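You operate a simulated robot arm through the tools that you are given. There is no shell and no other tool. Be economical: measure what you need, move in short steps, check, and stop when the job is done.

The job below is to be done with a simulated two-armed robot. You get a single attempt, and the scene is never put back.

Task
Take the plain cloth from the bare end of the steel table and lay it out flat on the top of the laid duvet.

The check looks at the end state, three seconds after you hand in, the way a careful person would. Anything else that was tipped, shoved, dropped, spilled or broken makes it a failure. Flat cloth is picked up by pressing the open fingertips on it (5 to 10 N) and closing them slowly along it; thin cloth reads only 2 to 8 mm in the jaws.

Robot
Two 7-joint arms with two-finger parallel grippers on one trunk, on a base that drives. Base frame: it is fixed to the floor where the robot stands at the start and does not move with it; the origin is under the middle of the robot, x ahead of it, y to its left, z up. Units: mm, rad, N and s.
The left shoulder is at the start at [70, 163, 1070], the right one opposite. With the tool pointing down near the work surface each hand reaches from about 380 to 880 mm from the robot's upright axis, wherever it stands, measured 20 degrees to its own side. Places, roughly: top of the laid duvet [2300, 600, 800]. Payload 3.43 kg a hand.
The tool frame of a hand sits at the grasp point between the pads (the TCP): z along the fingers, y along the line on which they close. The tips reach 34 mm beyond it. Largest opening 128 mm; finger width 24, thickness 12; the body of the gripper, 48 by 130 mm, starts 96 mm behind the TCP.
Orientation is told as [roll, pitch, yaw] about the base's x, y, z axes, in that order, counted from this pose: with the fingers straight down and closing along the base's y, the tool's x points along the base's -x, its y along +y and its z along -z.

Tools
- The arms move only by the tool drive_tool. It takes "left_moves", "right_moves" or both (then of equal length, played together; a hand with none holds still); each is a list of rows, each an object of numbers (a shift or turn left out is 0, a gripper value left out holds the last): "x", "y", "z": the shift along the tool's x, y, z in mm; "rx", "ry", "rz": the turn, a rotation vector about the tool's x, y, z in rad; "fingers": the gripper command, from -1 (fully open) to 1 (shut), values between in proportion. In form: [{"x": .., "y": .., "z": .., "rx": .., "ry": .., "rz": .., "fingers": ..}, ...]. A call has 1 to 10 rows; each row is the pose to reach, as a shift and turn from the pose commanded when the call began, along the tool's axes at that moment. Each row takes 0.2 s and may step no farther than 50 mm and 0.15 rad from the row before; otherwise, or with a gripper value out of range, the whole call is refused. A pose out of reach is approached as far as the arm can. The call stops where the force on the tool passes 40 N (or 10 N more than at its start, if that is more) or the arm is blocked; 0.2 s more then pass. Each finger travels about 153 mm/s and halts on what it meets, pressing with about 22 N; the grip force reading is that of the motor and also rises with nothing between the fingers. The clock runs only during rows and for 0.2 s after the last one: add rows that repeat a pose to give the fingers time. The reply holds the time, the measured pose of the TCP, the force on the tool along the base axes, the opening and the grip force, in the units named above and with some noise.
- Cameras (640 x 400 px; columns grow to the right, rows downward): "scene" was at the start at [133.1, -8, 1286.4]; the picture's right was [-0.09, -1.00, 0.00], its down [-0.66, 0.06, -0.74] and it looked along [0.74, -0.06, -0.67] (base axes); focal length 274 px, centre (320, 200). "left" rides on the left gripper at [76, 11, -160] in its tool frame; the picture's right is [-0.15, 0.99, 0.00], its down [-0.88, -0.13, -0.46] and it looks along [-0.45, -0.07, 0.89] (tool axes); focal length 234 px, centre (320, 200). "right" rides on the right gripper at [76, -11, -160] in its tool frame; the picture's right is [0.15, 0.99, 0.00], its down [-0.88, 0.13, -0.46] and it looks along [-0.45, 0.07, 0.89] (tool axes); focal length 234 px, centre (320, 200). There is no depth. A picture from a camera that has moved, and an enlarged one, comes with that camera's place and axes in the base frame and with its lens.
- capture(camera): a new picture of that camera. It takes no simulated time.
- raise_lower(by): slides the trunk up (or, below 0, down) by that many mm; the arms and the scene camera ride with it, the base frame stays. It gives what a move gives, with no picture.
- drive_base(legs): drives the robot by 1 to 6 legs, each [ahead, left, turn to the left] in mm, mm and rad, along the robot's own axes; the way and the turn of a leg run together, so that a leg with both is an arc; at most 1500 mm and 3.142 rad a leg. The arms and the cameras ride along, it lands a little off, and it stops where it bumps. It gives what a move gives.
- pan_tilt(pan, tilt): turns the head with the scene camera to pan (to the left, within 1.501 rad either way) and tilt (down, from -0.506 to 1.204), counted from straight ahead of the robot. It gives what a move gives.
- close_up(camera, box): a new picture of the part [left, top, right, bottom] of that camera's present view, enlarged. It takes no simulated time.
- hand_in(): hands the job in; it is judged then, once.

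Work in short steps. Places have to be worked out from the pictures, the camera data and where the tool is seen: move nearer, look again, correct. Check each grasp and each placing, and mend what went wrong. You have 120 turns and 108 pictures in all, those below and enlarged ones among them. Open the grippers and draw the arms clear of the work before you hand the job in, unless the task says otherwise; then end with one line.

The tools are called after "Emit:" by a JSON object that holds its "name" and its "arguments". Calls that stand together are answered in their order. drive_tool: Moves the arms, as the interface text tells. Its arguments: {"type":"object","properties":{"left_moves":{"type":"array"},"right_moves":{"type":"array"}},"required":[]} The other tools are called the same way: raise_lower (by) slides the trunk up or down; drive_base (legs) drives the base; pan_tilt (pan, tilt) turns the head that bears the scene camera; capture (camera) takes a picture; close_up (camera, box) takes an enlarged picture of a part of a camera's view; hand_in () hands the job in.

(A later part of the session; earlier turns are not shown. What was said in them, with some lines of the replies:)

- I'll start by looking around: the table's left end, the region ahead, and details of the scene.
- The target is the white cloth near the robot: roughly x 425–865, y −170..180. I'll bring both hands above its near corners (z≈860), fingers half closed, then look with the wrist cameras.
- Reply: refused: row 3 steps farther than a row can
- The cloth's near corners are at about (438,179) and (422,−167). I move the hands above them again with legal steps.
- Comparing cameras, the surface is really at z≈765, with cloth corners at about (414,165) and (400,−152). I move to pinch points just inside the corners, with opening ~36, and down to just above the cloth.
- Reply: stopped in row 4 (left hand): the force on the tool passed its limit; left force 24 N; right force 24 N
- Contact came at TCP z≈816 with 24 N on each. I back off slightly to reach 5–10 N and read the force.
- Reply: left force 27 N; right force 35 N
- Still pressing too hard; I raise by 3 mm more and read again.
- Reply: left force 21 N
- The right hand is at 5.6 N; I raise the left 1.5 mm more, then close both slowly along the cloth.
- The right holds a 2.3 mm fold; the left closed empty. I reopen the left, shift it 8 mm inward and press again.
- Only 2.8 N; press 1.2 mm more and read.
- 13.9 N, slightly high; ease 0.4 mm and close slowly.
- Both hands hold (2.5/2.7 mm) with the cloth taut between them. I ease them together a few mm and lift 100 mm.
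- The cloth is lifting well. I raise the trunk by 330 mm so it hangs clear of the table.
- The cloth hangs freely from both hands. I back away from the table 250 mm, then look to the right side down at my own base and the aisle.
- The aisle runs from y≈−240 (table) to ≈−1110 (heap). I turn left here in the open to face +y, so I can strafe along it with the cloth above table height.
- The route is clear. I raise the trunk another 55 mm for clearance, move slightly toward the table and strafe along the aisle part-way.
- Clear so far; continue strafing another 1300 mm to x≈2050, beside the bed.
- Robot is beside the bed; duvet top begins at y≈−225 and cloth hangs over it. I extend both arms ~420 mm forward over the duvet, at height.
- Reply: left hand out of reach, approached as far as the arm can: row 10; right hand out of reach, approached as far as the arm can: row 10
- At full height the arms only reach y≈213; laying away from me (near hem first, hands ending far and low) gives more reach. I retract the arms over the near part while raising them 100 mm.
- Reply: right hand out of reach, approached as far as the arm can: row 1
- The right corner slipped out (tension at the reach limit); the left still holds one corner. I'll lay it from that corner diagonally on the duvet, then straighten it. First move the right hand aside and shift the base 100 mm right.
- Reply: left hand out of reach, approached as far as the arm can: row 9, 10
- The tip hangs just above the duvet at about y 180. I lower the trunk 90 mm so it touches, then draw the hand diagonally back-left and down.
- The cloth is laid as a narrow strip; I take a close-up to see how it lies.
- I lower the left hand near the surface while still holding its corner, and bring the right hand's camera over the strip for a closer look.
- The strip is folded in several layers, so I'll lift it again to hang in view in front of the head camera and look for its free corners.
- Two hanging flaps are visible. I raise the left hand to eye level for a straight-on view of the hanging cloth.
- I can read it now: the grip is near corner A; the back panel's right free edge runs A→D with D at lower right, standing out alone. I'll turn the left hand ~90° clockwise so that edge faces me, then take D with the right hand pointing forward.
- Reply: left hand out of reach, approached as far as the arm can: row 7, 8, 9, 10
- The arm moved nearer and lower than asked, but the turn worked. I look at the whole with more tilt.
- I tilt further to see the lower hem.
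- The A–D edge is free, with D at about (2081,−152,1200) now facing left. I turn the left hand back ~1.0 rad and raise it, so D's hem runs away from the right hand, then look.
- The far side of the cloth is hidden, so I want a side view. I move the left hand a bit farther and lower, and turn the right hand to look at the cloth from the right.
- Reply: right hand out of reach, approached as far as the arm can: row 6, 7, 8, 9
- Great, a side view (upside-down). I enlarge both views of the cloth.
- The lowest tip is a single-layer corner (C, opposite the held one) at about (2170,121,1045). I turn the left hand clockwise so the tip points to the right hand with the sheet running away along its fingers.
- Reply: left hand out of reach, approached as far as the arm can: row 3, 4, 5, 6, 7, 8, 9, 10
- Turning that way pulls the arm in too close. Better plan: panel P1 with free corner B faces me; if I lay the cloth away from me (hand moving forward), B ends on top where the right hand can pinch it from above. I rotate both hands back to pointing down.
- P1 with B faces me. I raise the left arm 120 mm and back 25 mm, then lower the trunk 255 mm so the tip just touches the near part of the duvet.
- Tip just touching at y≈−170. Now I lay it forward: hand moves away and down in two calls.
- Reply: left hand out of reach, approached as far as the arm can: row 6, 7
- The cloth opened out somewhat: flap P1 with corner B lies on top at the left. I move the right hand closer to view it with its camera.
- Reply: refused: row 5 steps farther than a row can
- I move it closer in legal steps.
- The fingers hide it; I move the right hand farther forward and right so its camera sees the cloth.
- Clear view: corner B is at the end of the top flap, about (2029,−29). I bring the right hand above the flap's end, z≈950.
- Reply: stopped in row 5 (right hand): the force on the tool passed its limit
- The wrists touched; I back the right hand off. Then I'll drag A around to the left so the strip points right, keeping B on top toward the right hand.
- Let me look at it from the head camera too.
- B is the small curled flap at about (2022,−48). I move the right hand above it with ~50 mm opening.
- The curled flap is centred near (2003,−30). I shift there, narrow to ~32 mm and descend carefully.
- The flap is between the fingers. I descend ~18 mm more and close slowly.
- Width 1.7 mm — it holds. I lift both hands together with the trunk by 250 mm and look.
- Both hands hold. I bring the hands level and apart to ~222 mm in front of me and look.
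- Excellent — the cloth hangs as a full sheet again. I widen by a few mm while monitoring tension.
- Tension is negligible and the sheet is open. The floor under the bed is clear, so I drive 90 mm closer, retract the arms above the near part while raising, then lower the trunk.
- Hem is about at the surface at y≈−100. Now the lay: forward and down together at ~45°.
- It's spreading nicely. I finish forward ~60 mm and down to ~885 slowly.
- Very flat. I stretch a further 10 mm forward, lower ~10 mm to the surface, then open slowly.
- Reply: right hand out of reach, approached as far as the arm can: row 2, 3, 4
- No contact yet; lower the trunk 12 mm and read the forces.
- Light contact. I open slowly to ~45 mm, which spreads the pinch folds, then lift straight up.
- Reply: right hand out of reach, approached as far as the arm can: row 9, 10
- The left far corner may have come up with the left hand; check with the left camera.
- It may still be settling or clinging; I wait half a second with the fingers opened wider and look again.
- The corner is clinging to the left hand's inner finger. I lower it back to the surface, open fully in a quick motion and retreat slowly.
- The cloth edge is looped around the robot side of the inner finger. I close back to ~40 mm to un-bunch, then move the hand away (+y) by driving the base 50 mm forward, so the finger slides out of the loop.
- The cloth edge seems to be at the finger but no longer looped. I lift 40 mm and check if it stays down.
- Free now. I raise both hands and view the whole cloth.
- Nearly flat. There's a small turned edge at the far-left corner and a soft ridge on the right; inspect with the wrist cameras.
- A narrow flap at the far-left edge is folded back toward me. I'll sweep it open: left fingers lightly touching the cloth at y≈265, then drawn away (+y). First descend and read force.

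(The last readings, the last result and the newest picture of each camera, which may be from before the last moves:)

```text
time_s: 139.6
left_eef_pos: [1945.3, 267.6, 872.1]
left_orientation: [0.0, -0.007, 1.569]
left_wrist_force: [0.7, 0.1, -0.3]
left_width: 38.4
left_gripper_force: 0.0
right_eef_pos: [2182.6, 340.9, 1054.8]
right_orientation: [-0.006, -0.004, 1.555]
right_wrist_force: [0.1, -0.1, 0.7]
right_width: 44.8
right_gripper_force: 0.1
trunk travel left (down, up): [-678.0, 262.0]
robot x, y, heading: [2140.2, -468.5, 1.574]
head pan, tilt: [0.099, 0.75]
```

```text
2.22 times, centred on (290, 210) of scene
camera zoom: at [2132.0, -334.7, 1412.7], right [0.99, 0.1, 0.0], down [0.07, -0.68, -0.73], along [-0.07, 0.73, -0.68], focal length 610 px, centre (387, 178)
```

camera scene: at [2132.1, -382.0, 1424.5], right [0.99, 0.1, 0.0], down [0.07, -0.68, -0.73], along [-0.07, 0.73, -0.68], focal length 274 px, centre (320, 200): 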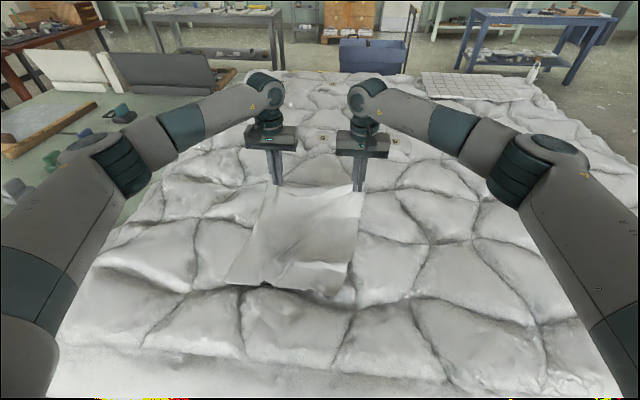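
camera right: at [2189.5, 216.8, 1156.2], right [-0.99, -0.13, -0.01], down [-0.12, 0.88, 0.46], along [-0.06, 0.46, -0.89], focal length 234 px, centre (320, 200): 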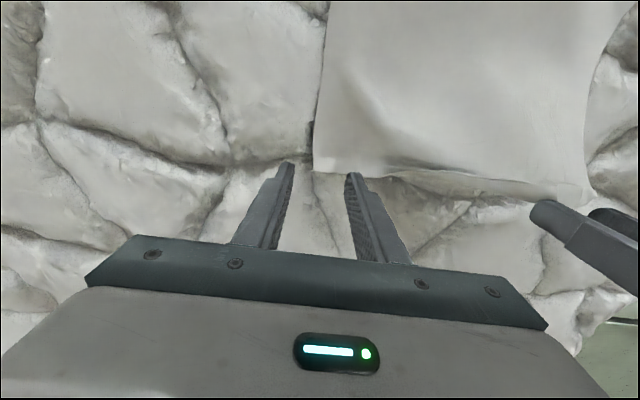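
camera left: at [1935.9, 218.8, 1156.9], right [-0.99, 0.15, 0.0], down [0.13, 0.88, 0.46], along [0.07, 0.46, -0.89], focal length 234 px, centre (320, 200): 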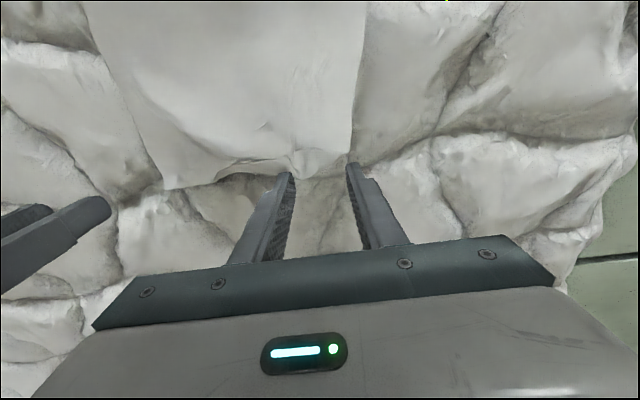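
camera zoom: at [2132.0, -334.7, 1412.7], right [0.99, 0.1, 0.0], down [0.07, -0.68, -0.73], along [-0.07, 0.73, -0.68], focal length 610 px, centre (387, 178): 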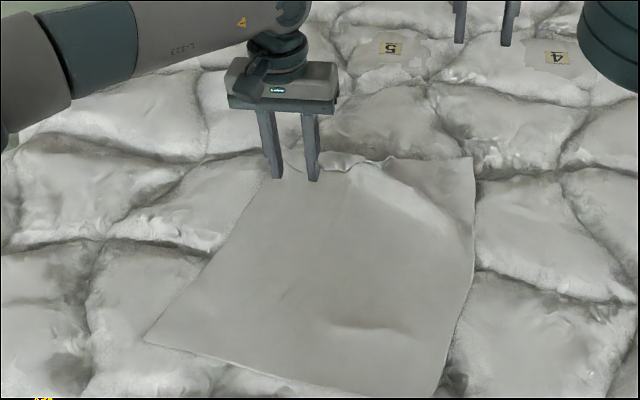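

In place with no contact force. I press 3 mm and sweep 80 mm away, then lift.

Emit:
{"name": "drive_tool", "arguments": {"left_moves": [{"z": 3}, {"z": 4, "x": -12}, {"z": 4, "x": -24}, {"z": 4, "x": -36}, {"z": 4, "x": -48}, {"z": 4, "x": -60}, {"z": 3, "x": -72}, {"z": 0, "x": -80}, {"z": -40, "x": -80}, {"z": -80, "x": -80}]}}

Emit:
{"name": "close_up", "arguments": {"camera": "left", "box": [100, 0, 460, 200]}}

Emit:
{"name": "close_up", "arguments": {"camera": "scene", "box": [190, 120, 390, 300]}}

```text
time_s: 141.8
left_eef_pos: [1947.5, 345.8, 954.0]
left_orientation: [-0.002, -0.007, 1.569]
left_wrist_force: [0.7, -0.1, 0.3]
left_width: 38.4
left_gripper_force: 0.0
right_eef_pos: [2182.2, 339.2, 1054.0]
right_orientation: [-0.005, -0.003, 1.556]
right_wrist_force: [0.7, 0.4, -0.6]
right_width: 44.9
right_gripper_force: 0.0
trunk travel left (down, up): [-678.0, 262.0]
robot x, y, heading: [2138.9, -469.4, 1.572]
head pan, tilt: [0.099, 0.75]
```

```text
1.78 times, centred on (280, 100) of left
camera zoom: at [1935.2, 269.6, 1114.1], right [-0.99, 0.15, 0.0], down [0.13, 0.88, 0.46], along [0.07, 0.46, -0.89], focal length 416 px, centre (391, 378)
```

zoom: 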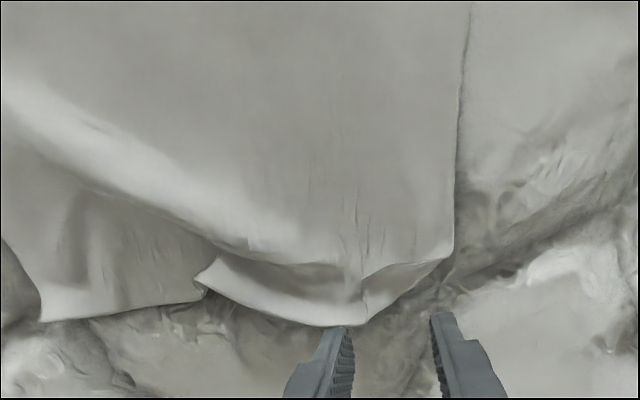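

```text
2.22 times, centred on (290, 210) of scene
camera zoom: at [2132.7, -335.2, 1412.7], right [0.99, 0.1, 0.0], down [0.07, -0.68, -0.73], along [-0.07, 0.73, -0.68], focal length 610 px, centre (387, 178)
```

zoom: 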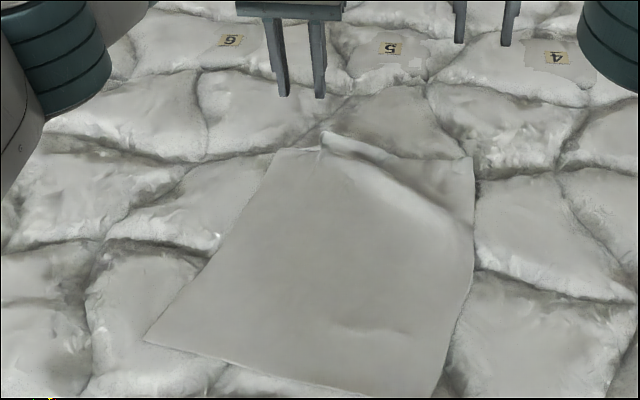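

The flap opened well. A soft ridge remains toward the far-right corner; I'll do the same light sweep there with the right hand, outward. First place it at (2160,285) near the surface.

Emit:
{"name": "drive_tool", "arguments": {"right_moves": [{"x": 27, "y": 11}, {"x": 54, "y": 22}, {"x": 54, "y": 22, "z": 45}, {"x": 54, "y": 22, "z": 90}, {"x": 54, "y": 22, "z": 135}, {"x": 54, "y": 22, "z": 165}, {"x": 54, "y": 22, "z": 178}, {"x": 54, "y": 22, "z": 182}]}}

Emit:
{"name": "close_up", "arguments": {"camera": "scene", "box": [190, 120, 390, 300]}}

```text
time_s: 143.6
left_eef_pos: [1946.5, 348.5, 952.9]
left_orientation: [-0.003, -0.008, 1.569]
left_wrist_force: [0.9, -1.5, 0.5]
left_width: 38.3
left_gripper_force: 0.0
right_eef_pos: [2159.4, 289.7, 871.7]
right_orientation: [-0.005, -0.003, 1.555]
right_wrist_force: [1.6, -0.6, -0.6]
right_width: 45.0
right_gripper_force: 0.0
trunk travel left (down, up): [-678.0, 262.0]
robot x, y, heading: [2144.3, -470.5, 1.573]
head pan, tilt: [0.099, 0.75]
```

```text
2.22 times, centred on (290, 210) of scene
camera zoom: at [2132.1, -334.3, 1412.7], right [0.99, 0.1, 0.0], down [0.07, -0.68, -0.73], along [-0.07, 0.73, -0.68], focal length 610 px, centre (387, 178)
```

zoom: 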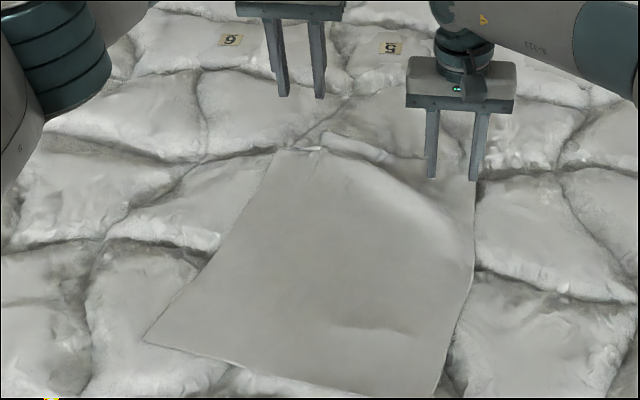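

In place. Press lightly and sweep outward (+y, slightly +x), then lift.

Emit:
{"name": "drive_tool", "arguments": {"right_moves": [{"y": 14, "z": -2}, {"y": 14, "z": 4}, {"y": 12, "z": 5, "x": -10}, {"y": 10, "z": 5, "x": -20}, {"y": 8, "z": 5, "x": -30}, {"y": 6, "z": 5, "x": -40}, {"y": 4, "z": 4, "x": -50}, {"y": 4, "z": 0, "x": -54}, {"y": 4, "z": -40, "x": -54}, {"y": 4, "z": -85, "x": -54}]}}

Emit:
{"name": "close_up", "arguments": {"camera": "right", "box": [220, 0, 600, 220]}}

Emit:
{"name": "close_up", "arguments": {"camera": "scene", "box": [190, 120, 390, 300]}}

```text
time_s: 145.8
left_eef_pos: [1942.7, 345.4, 953.6]
left_orientation: [-0.005, -0.009, 1.568]
left_wrist_force: [-0.5, 1.0, 0.9]
left_width: 38.4
left_gripper_force: 0.2
right_eef_pos: [2152.7, 336.6, 960.2]
right_orientation: [-0.007, -0.004, 1.558]
right_wrist_force: [-0.3, -1.0, -0.1]
right_width: 44.7
right_gripper_force: 0.0
right hand out of reach, approached as far as the arm can: row 7, 8, 9, 10
trunk travel left (down, up): [-678.0, 262.0]
robot x, y, heading: [2139.4, -467.4, 1.573]
head pan, tilt: [0.099, 0.75]
```

```text
1.68 times, centred on (410, 110) of right
camera zoom: at [2160.2, 260.4, 1119.9], right [-0.99, -0.13, -0.01], down [-0.12, 0.88, 0.46], along [-0.05, 0.46, -0.89], focal length 394 px, centre (168, 352)
```

zoom: 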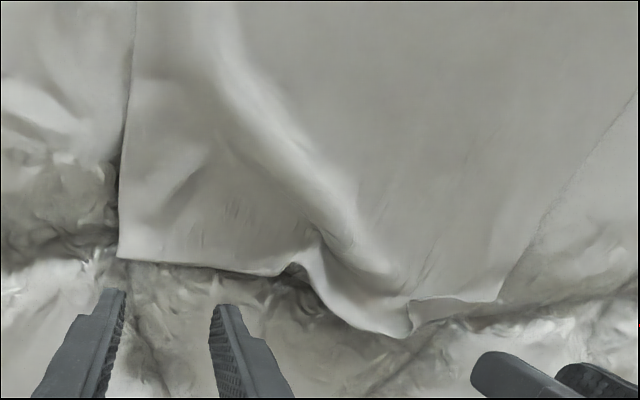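

```text
2.22 times, centred on (290, 210) of scene
camera zoom: at [2129.8, -336.6, 1412.8], right [0.99, 0.1, 0.0], down [0.07, -0.68, -0.73], along [-0.07, 0.73, -0.68], focal length 610 px, centre (387, 178)
```

zoom: 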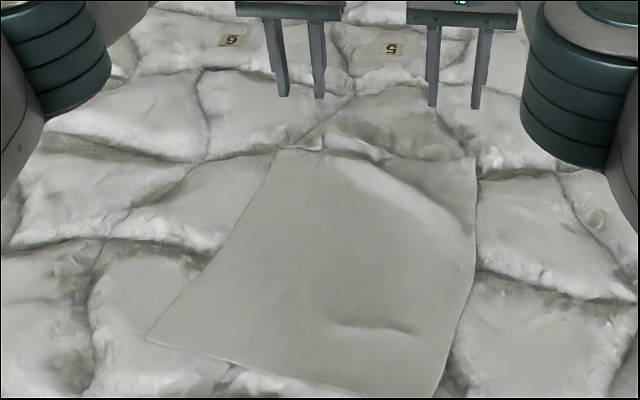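

Only a low ridge between the two far corners remains. I'll press both hands lightly near the far corners and stretch outward; first descend to contact and read.

Emit:
{"name": "drive_tool", "arguments": {"left_moves": [{"x": 28, "fingers": 0.6}, {"x": 55}, {"x": 55, "z": 40}, {"x": 55, "z": 75}, {"x": 55, "z": 86}, {"x": 55, "z": 89}], "right_moves": [{"x": 21, "y": -6, "fingers": 0.6}, {"x": 42, "y": -14}, {"x": 42, "y": -14, "z": 40}, {"x": 42, "y": -14, "z": 80}, {"x": 42, "y": -14, "z": 93}, {"x": 42, "y": -14, "z": 96}]}}

```text
time_s: 147.2
left_eef_pos: [1944.8, 293.0, 864.4]
left_orientation: [-0.004, -0.007, 1.571]
left_wrist_force: [0.1, 0.3, -0.5]
left_width: 25.8
left_gripper_force: 0.0
right_eef_pos: [2167.9, 296.5, 861.7]
right_orientation: [-0.005, -0.003, 1.558]
right_wrist_force: [0.3, 0.1, -0.2]
right_width: 25.6
right_gripper_force: 0.1
right hand out of reach, approached as far as the arm can: row 1
trunk travel left (down, up): [-678.0, 262.0]
robot x, y, heading: [2144.8, -466.7, 1.575]
head pan, tilt: [0.099, 0.75]
```

No contact yet; lower a few mm in small steps until ~5 N.

Emit:
{"name": "drive_tool", "arguments": {"left_moves": [{"z": 2}, {"z": 4}, {"z": 5}], "right_moves": [{"z": 2}, {"z": 4}, {"z": 5}]}}

```text
time_s: 148.0
left_eef_pos: [1945.9, 291.3, 860.3]
left_orientation: [-0.003, -0.009, 1.567]
left_wrist_force: [0.0, 0.8, 0.7]
left_width: 25.4
left_gripper_force: 0.0
right_eef_pos: [2169.1, 296.1, 860.3]
right_orientation: [-0.004, -0.008, 1.556]
right_wrist_force: [3.3, 2.7, 14.5]
right_width: 25.6
right_gripper_force: 0.2
trunk travel left (down, up): [-678.0, 262.0]
robot x, y, heading: [2144.4, -467.1, 1.572]
head pan, tilt: [0.099, 0.75]
```

Right touches at 14 N (ease 1 mm), left needs ~3 mm more. Then stretch outward 25 mm each and lift.

Emit:
{"name": "drive_tool", "arguments": {"left_moves": [{"z": 2}, {"z": 3}, {"z": 3, "y": 6, "x": -2}, {"z": 3, "y": 12, "x": -4}, {"z": 3, "y": 18, "x": -6}, {"z": 3, "y": 24, "x": -8}, {"z": 3, "y": 24, "x": -8}, {"z": -20, "y": 24, "x": -8}, {"z": -50, "y": 24, "x": -8}, {"z": -95, "y": 24, "x": -8}], "right_moves": [{"z": -1}, {"z": -1}, {"z": -1, "y": -6}, {"z": -1, "y": -12}, {"z": -1, "y": -18}, {"z": -1, "y": -24}, {"z": -1, "y": -24}, {"z": -20, "y": -24}, {"z": -50, "y": -24}, {"z": -95, "y": -24}]}}

Emit:
{"name": "close_up", "arguments": {"camera": "scene", "box": [190, 120, 390, 300]}}

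Emit:
{"name": "close_up", "arguments": {"camera": "left", "box": [60, 0, 460, 220]}}

```text
time_s: 150.2
left_eef_pos: [1921.6, 298.8, 953.9]
left_orientation: [-0.002, -0.008, 1.569]
left_wrist_force: [-0.6, -0.2, 1.0]
left_width: 25.5
left_gripper_force: 0.1
right_eef_pos: [2191.6, 293.7, 953.9]
right_orientation: [-0.006, -0.002, 1.555]
right_wrist_force: [0.9, -0.2, -0.2]
right_width: 25.6
right_gripper_force: 0.1
trunk travel left (down, up): [-678.0, 262.0]
robot x, y, heading: [2141.1, -467.8, 1.569]
head pan, tilt: [0.099, 0.75]
```

```text
2.22 times, centred on (290, 210) of scene
camera zoom: at [2131.8, -336.0, 1412.7], right [0.99, 0.1, 0.0], down [0.07, -0.68, -0.73], along [-0.07, 0.73, -0.68], focal length 610 px, centre (387, 178)
```

zoom: 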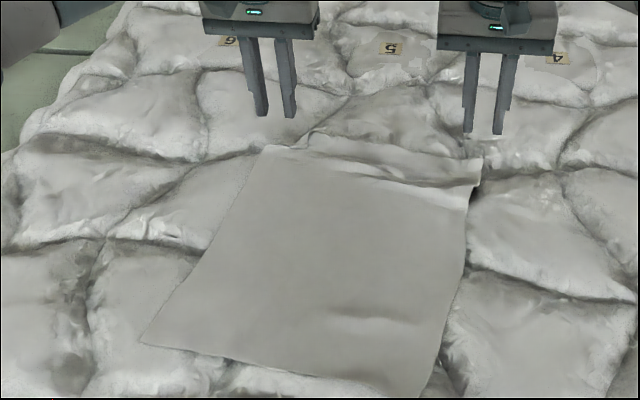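

```text
1.60 times, centred on (260, 110) of left
camera zoom: at [1909.4, 222.4, 1114.5], right [-0.99, 0.15, 0.0], down [0.13, 0.88, 0.46], along [0.07, 0.46, -0.89], focal length 375 px, centre (416, 344)
```

zoom: 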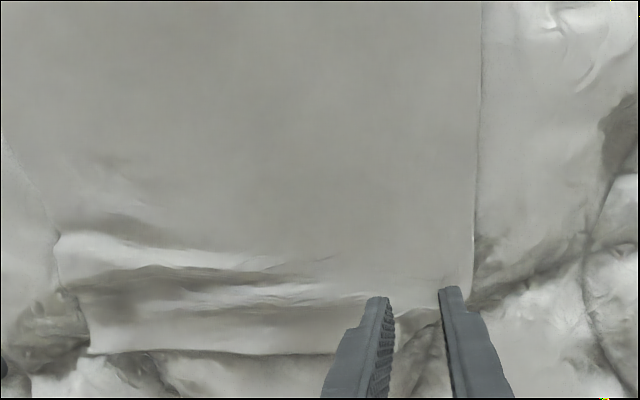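

Much flatter. Check the far-right corner with the right camera.

Emit:
{"name": "close_up", "arguments": {"camera": "right", "box": [240, 0, 600, 220]}}

```text
1.78 times, centred on (420, 110) of right
camera zoom: at [2200.0, 217.7, 1113.2], right [-0.99, -0.13, -0.01], down [-0.12, 0.88, 0.46], along [-0.05, 0.45, -0.89], focal length 416 px, centre (142, 360)
```

zoom: 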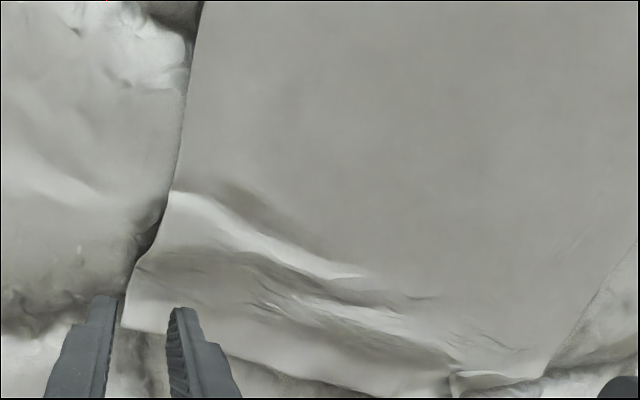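

Only gentle ripples over the quilting; all corners are open and the cloth is wholly on the duvet. I raise both hands, open the grippers and retract over clear space.

Emit:
{"name": "raise_lower", "arguments": {"by": 200}}

Emit:
{"name": "drive_tool", "arguments": {"left_moves": [{"x": 30, "fingers": -1}, {"x": 70}, {"x": 110}, {"x": 150}, {"x": 190}, {"x": 230}], "right_moves": [{"x": 30, "fingers": -1}, {"x": 70}, {"x": 110}, {"x": 150}, {"x": 190}, {"x": 230}]}}

Emit:
{"name": "drive_base", "arguments": {"legs": [[-120, 0, 0]]}}

Emit:
{"name": "capture", "arguments": {"camera": "scene"}}

```text
time_s: 152.3
left_eef_pos: [1921.3, 301.2, 1153.7]
left_orientation: [-0.002, -0.007, 1.569]
left_wrist_force: [-0.4, 0.0, 0.5]
left_width: 25.7
left_gripper_force: 0.0
right_eef_pos: [2191.5, 295.1, 1152.3]
right_orientation: [-0.006, -0.003, 1.554]
right_wrist_force: [-0.5, 0.4, 0.0]
right_width: 25.5
right_gripper_force: 0.1
trunk travel left (down, up): [-878.0, 62.0]
robot x, y, heading: [2139.3, -465.9, 1.57]
head pan, tilt: [0.099, 0.75]
```

```text
time_s: 153.8
left_eef_pos: [1921.2, 68.5, 1154.0]
left_orientation: [-0.002, -0.01, 1.57]
left_wrist_force: [0.6, -0.1, 0.6]
left_width: 128.2
left_gripper_force: 0.0
right_eef_pos: [2188.7, 62.1, 1151.8]
right_orientation: [-0.005, -0.005, 1.554]
right_wrist_force: [-0.2, -0.8, -0.8]
right_width: 128.0
right_gripper_force: 0.1
trunk travel left (down, up): [-878.0, 62.0]
robot x, y, heading: [2140.1, -465.5, 1.573]
head pan, tilt: [0.099, 0.75]
```

```text
time_s: 155.0
left_eef_pos: [1921.5, -47.3, 1151.6]
left_orientation: [-0.002, -0.006, 1.567]
left_wrist_force: [-0.2, -0.6, -0.5]
left_width: 128.1
left_gripper_force: 0.1
right_eef_pos: [2189.2, -52.7, 1152.0]
right_orientation: [-0.003, -0.003, 1.555]
right_wrist_force: [-0.6, -0.4, 0.3]
right_width: 127.9
right_gripper_force: 0.1
trunk travel left (down, up): [-878.0, 62.0]
robot x, y, heading: [2141.3, -585.7, 1.57]
head pan, tilt: [0.099, 0.75]
```

```text
9 pictures are left
camera scene: at [2132.4, -452.4, 1612.5], right [0.99, 0.1, 0.0], down [0.07, -0.68, -0.73], along [-0.07, 0.73, -0.68], focal length 274 px, centre (320, 200)
```

scene: 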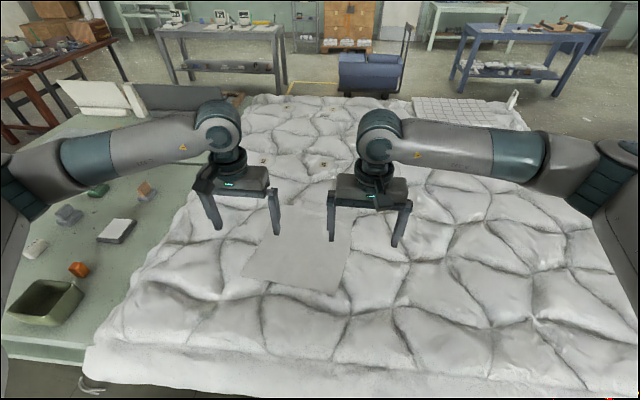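

The cloth lies flat on the duvet, well inside its edges, and both arms are clear with grippers open. Handing in.

Emit:
{"name": "hand_in", "arguments": {}}

```text
The job is handed in.
```

The plain cloth is laid out on top of the duvet, fully within its edges, with only gentle ripples near its far-right corner. The grippers are open, the arms are clear of the work, and I saw nothing else on the table or duvet moved.
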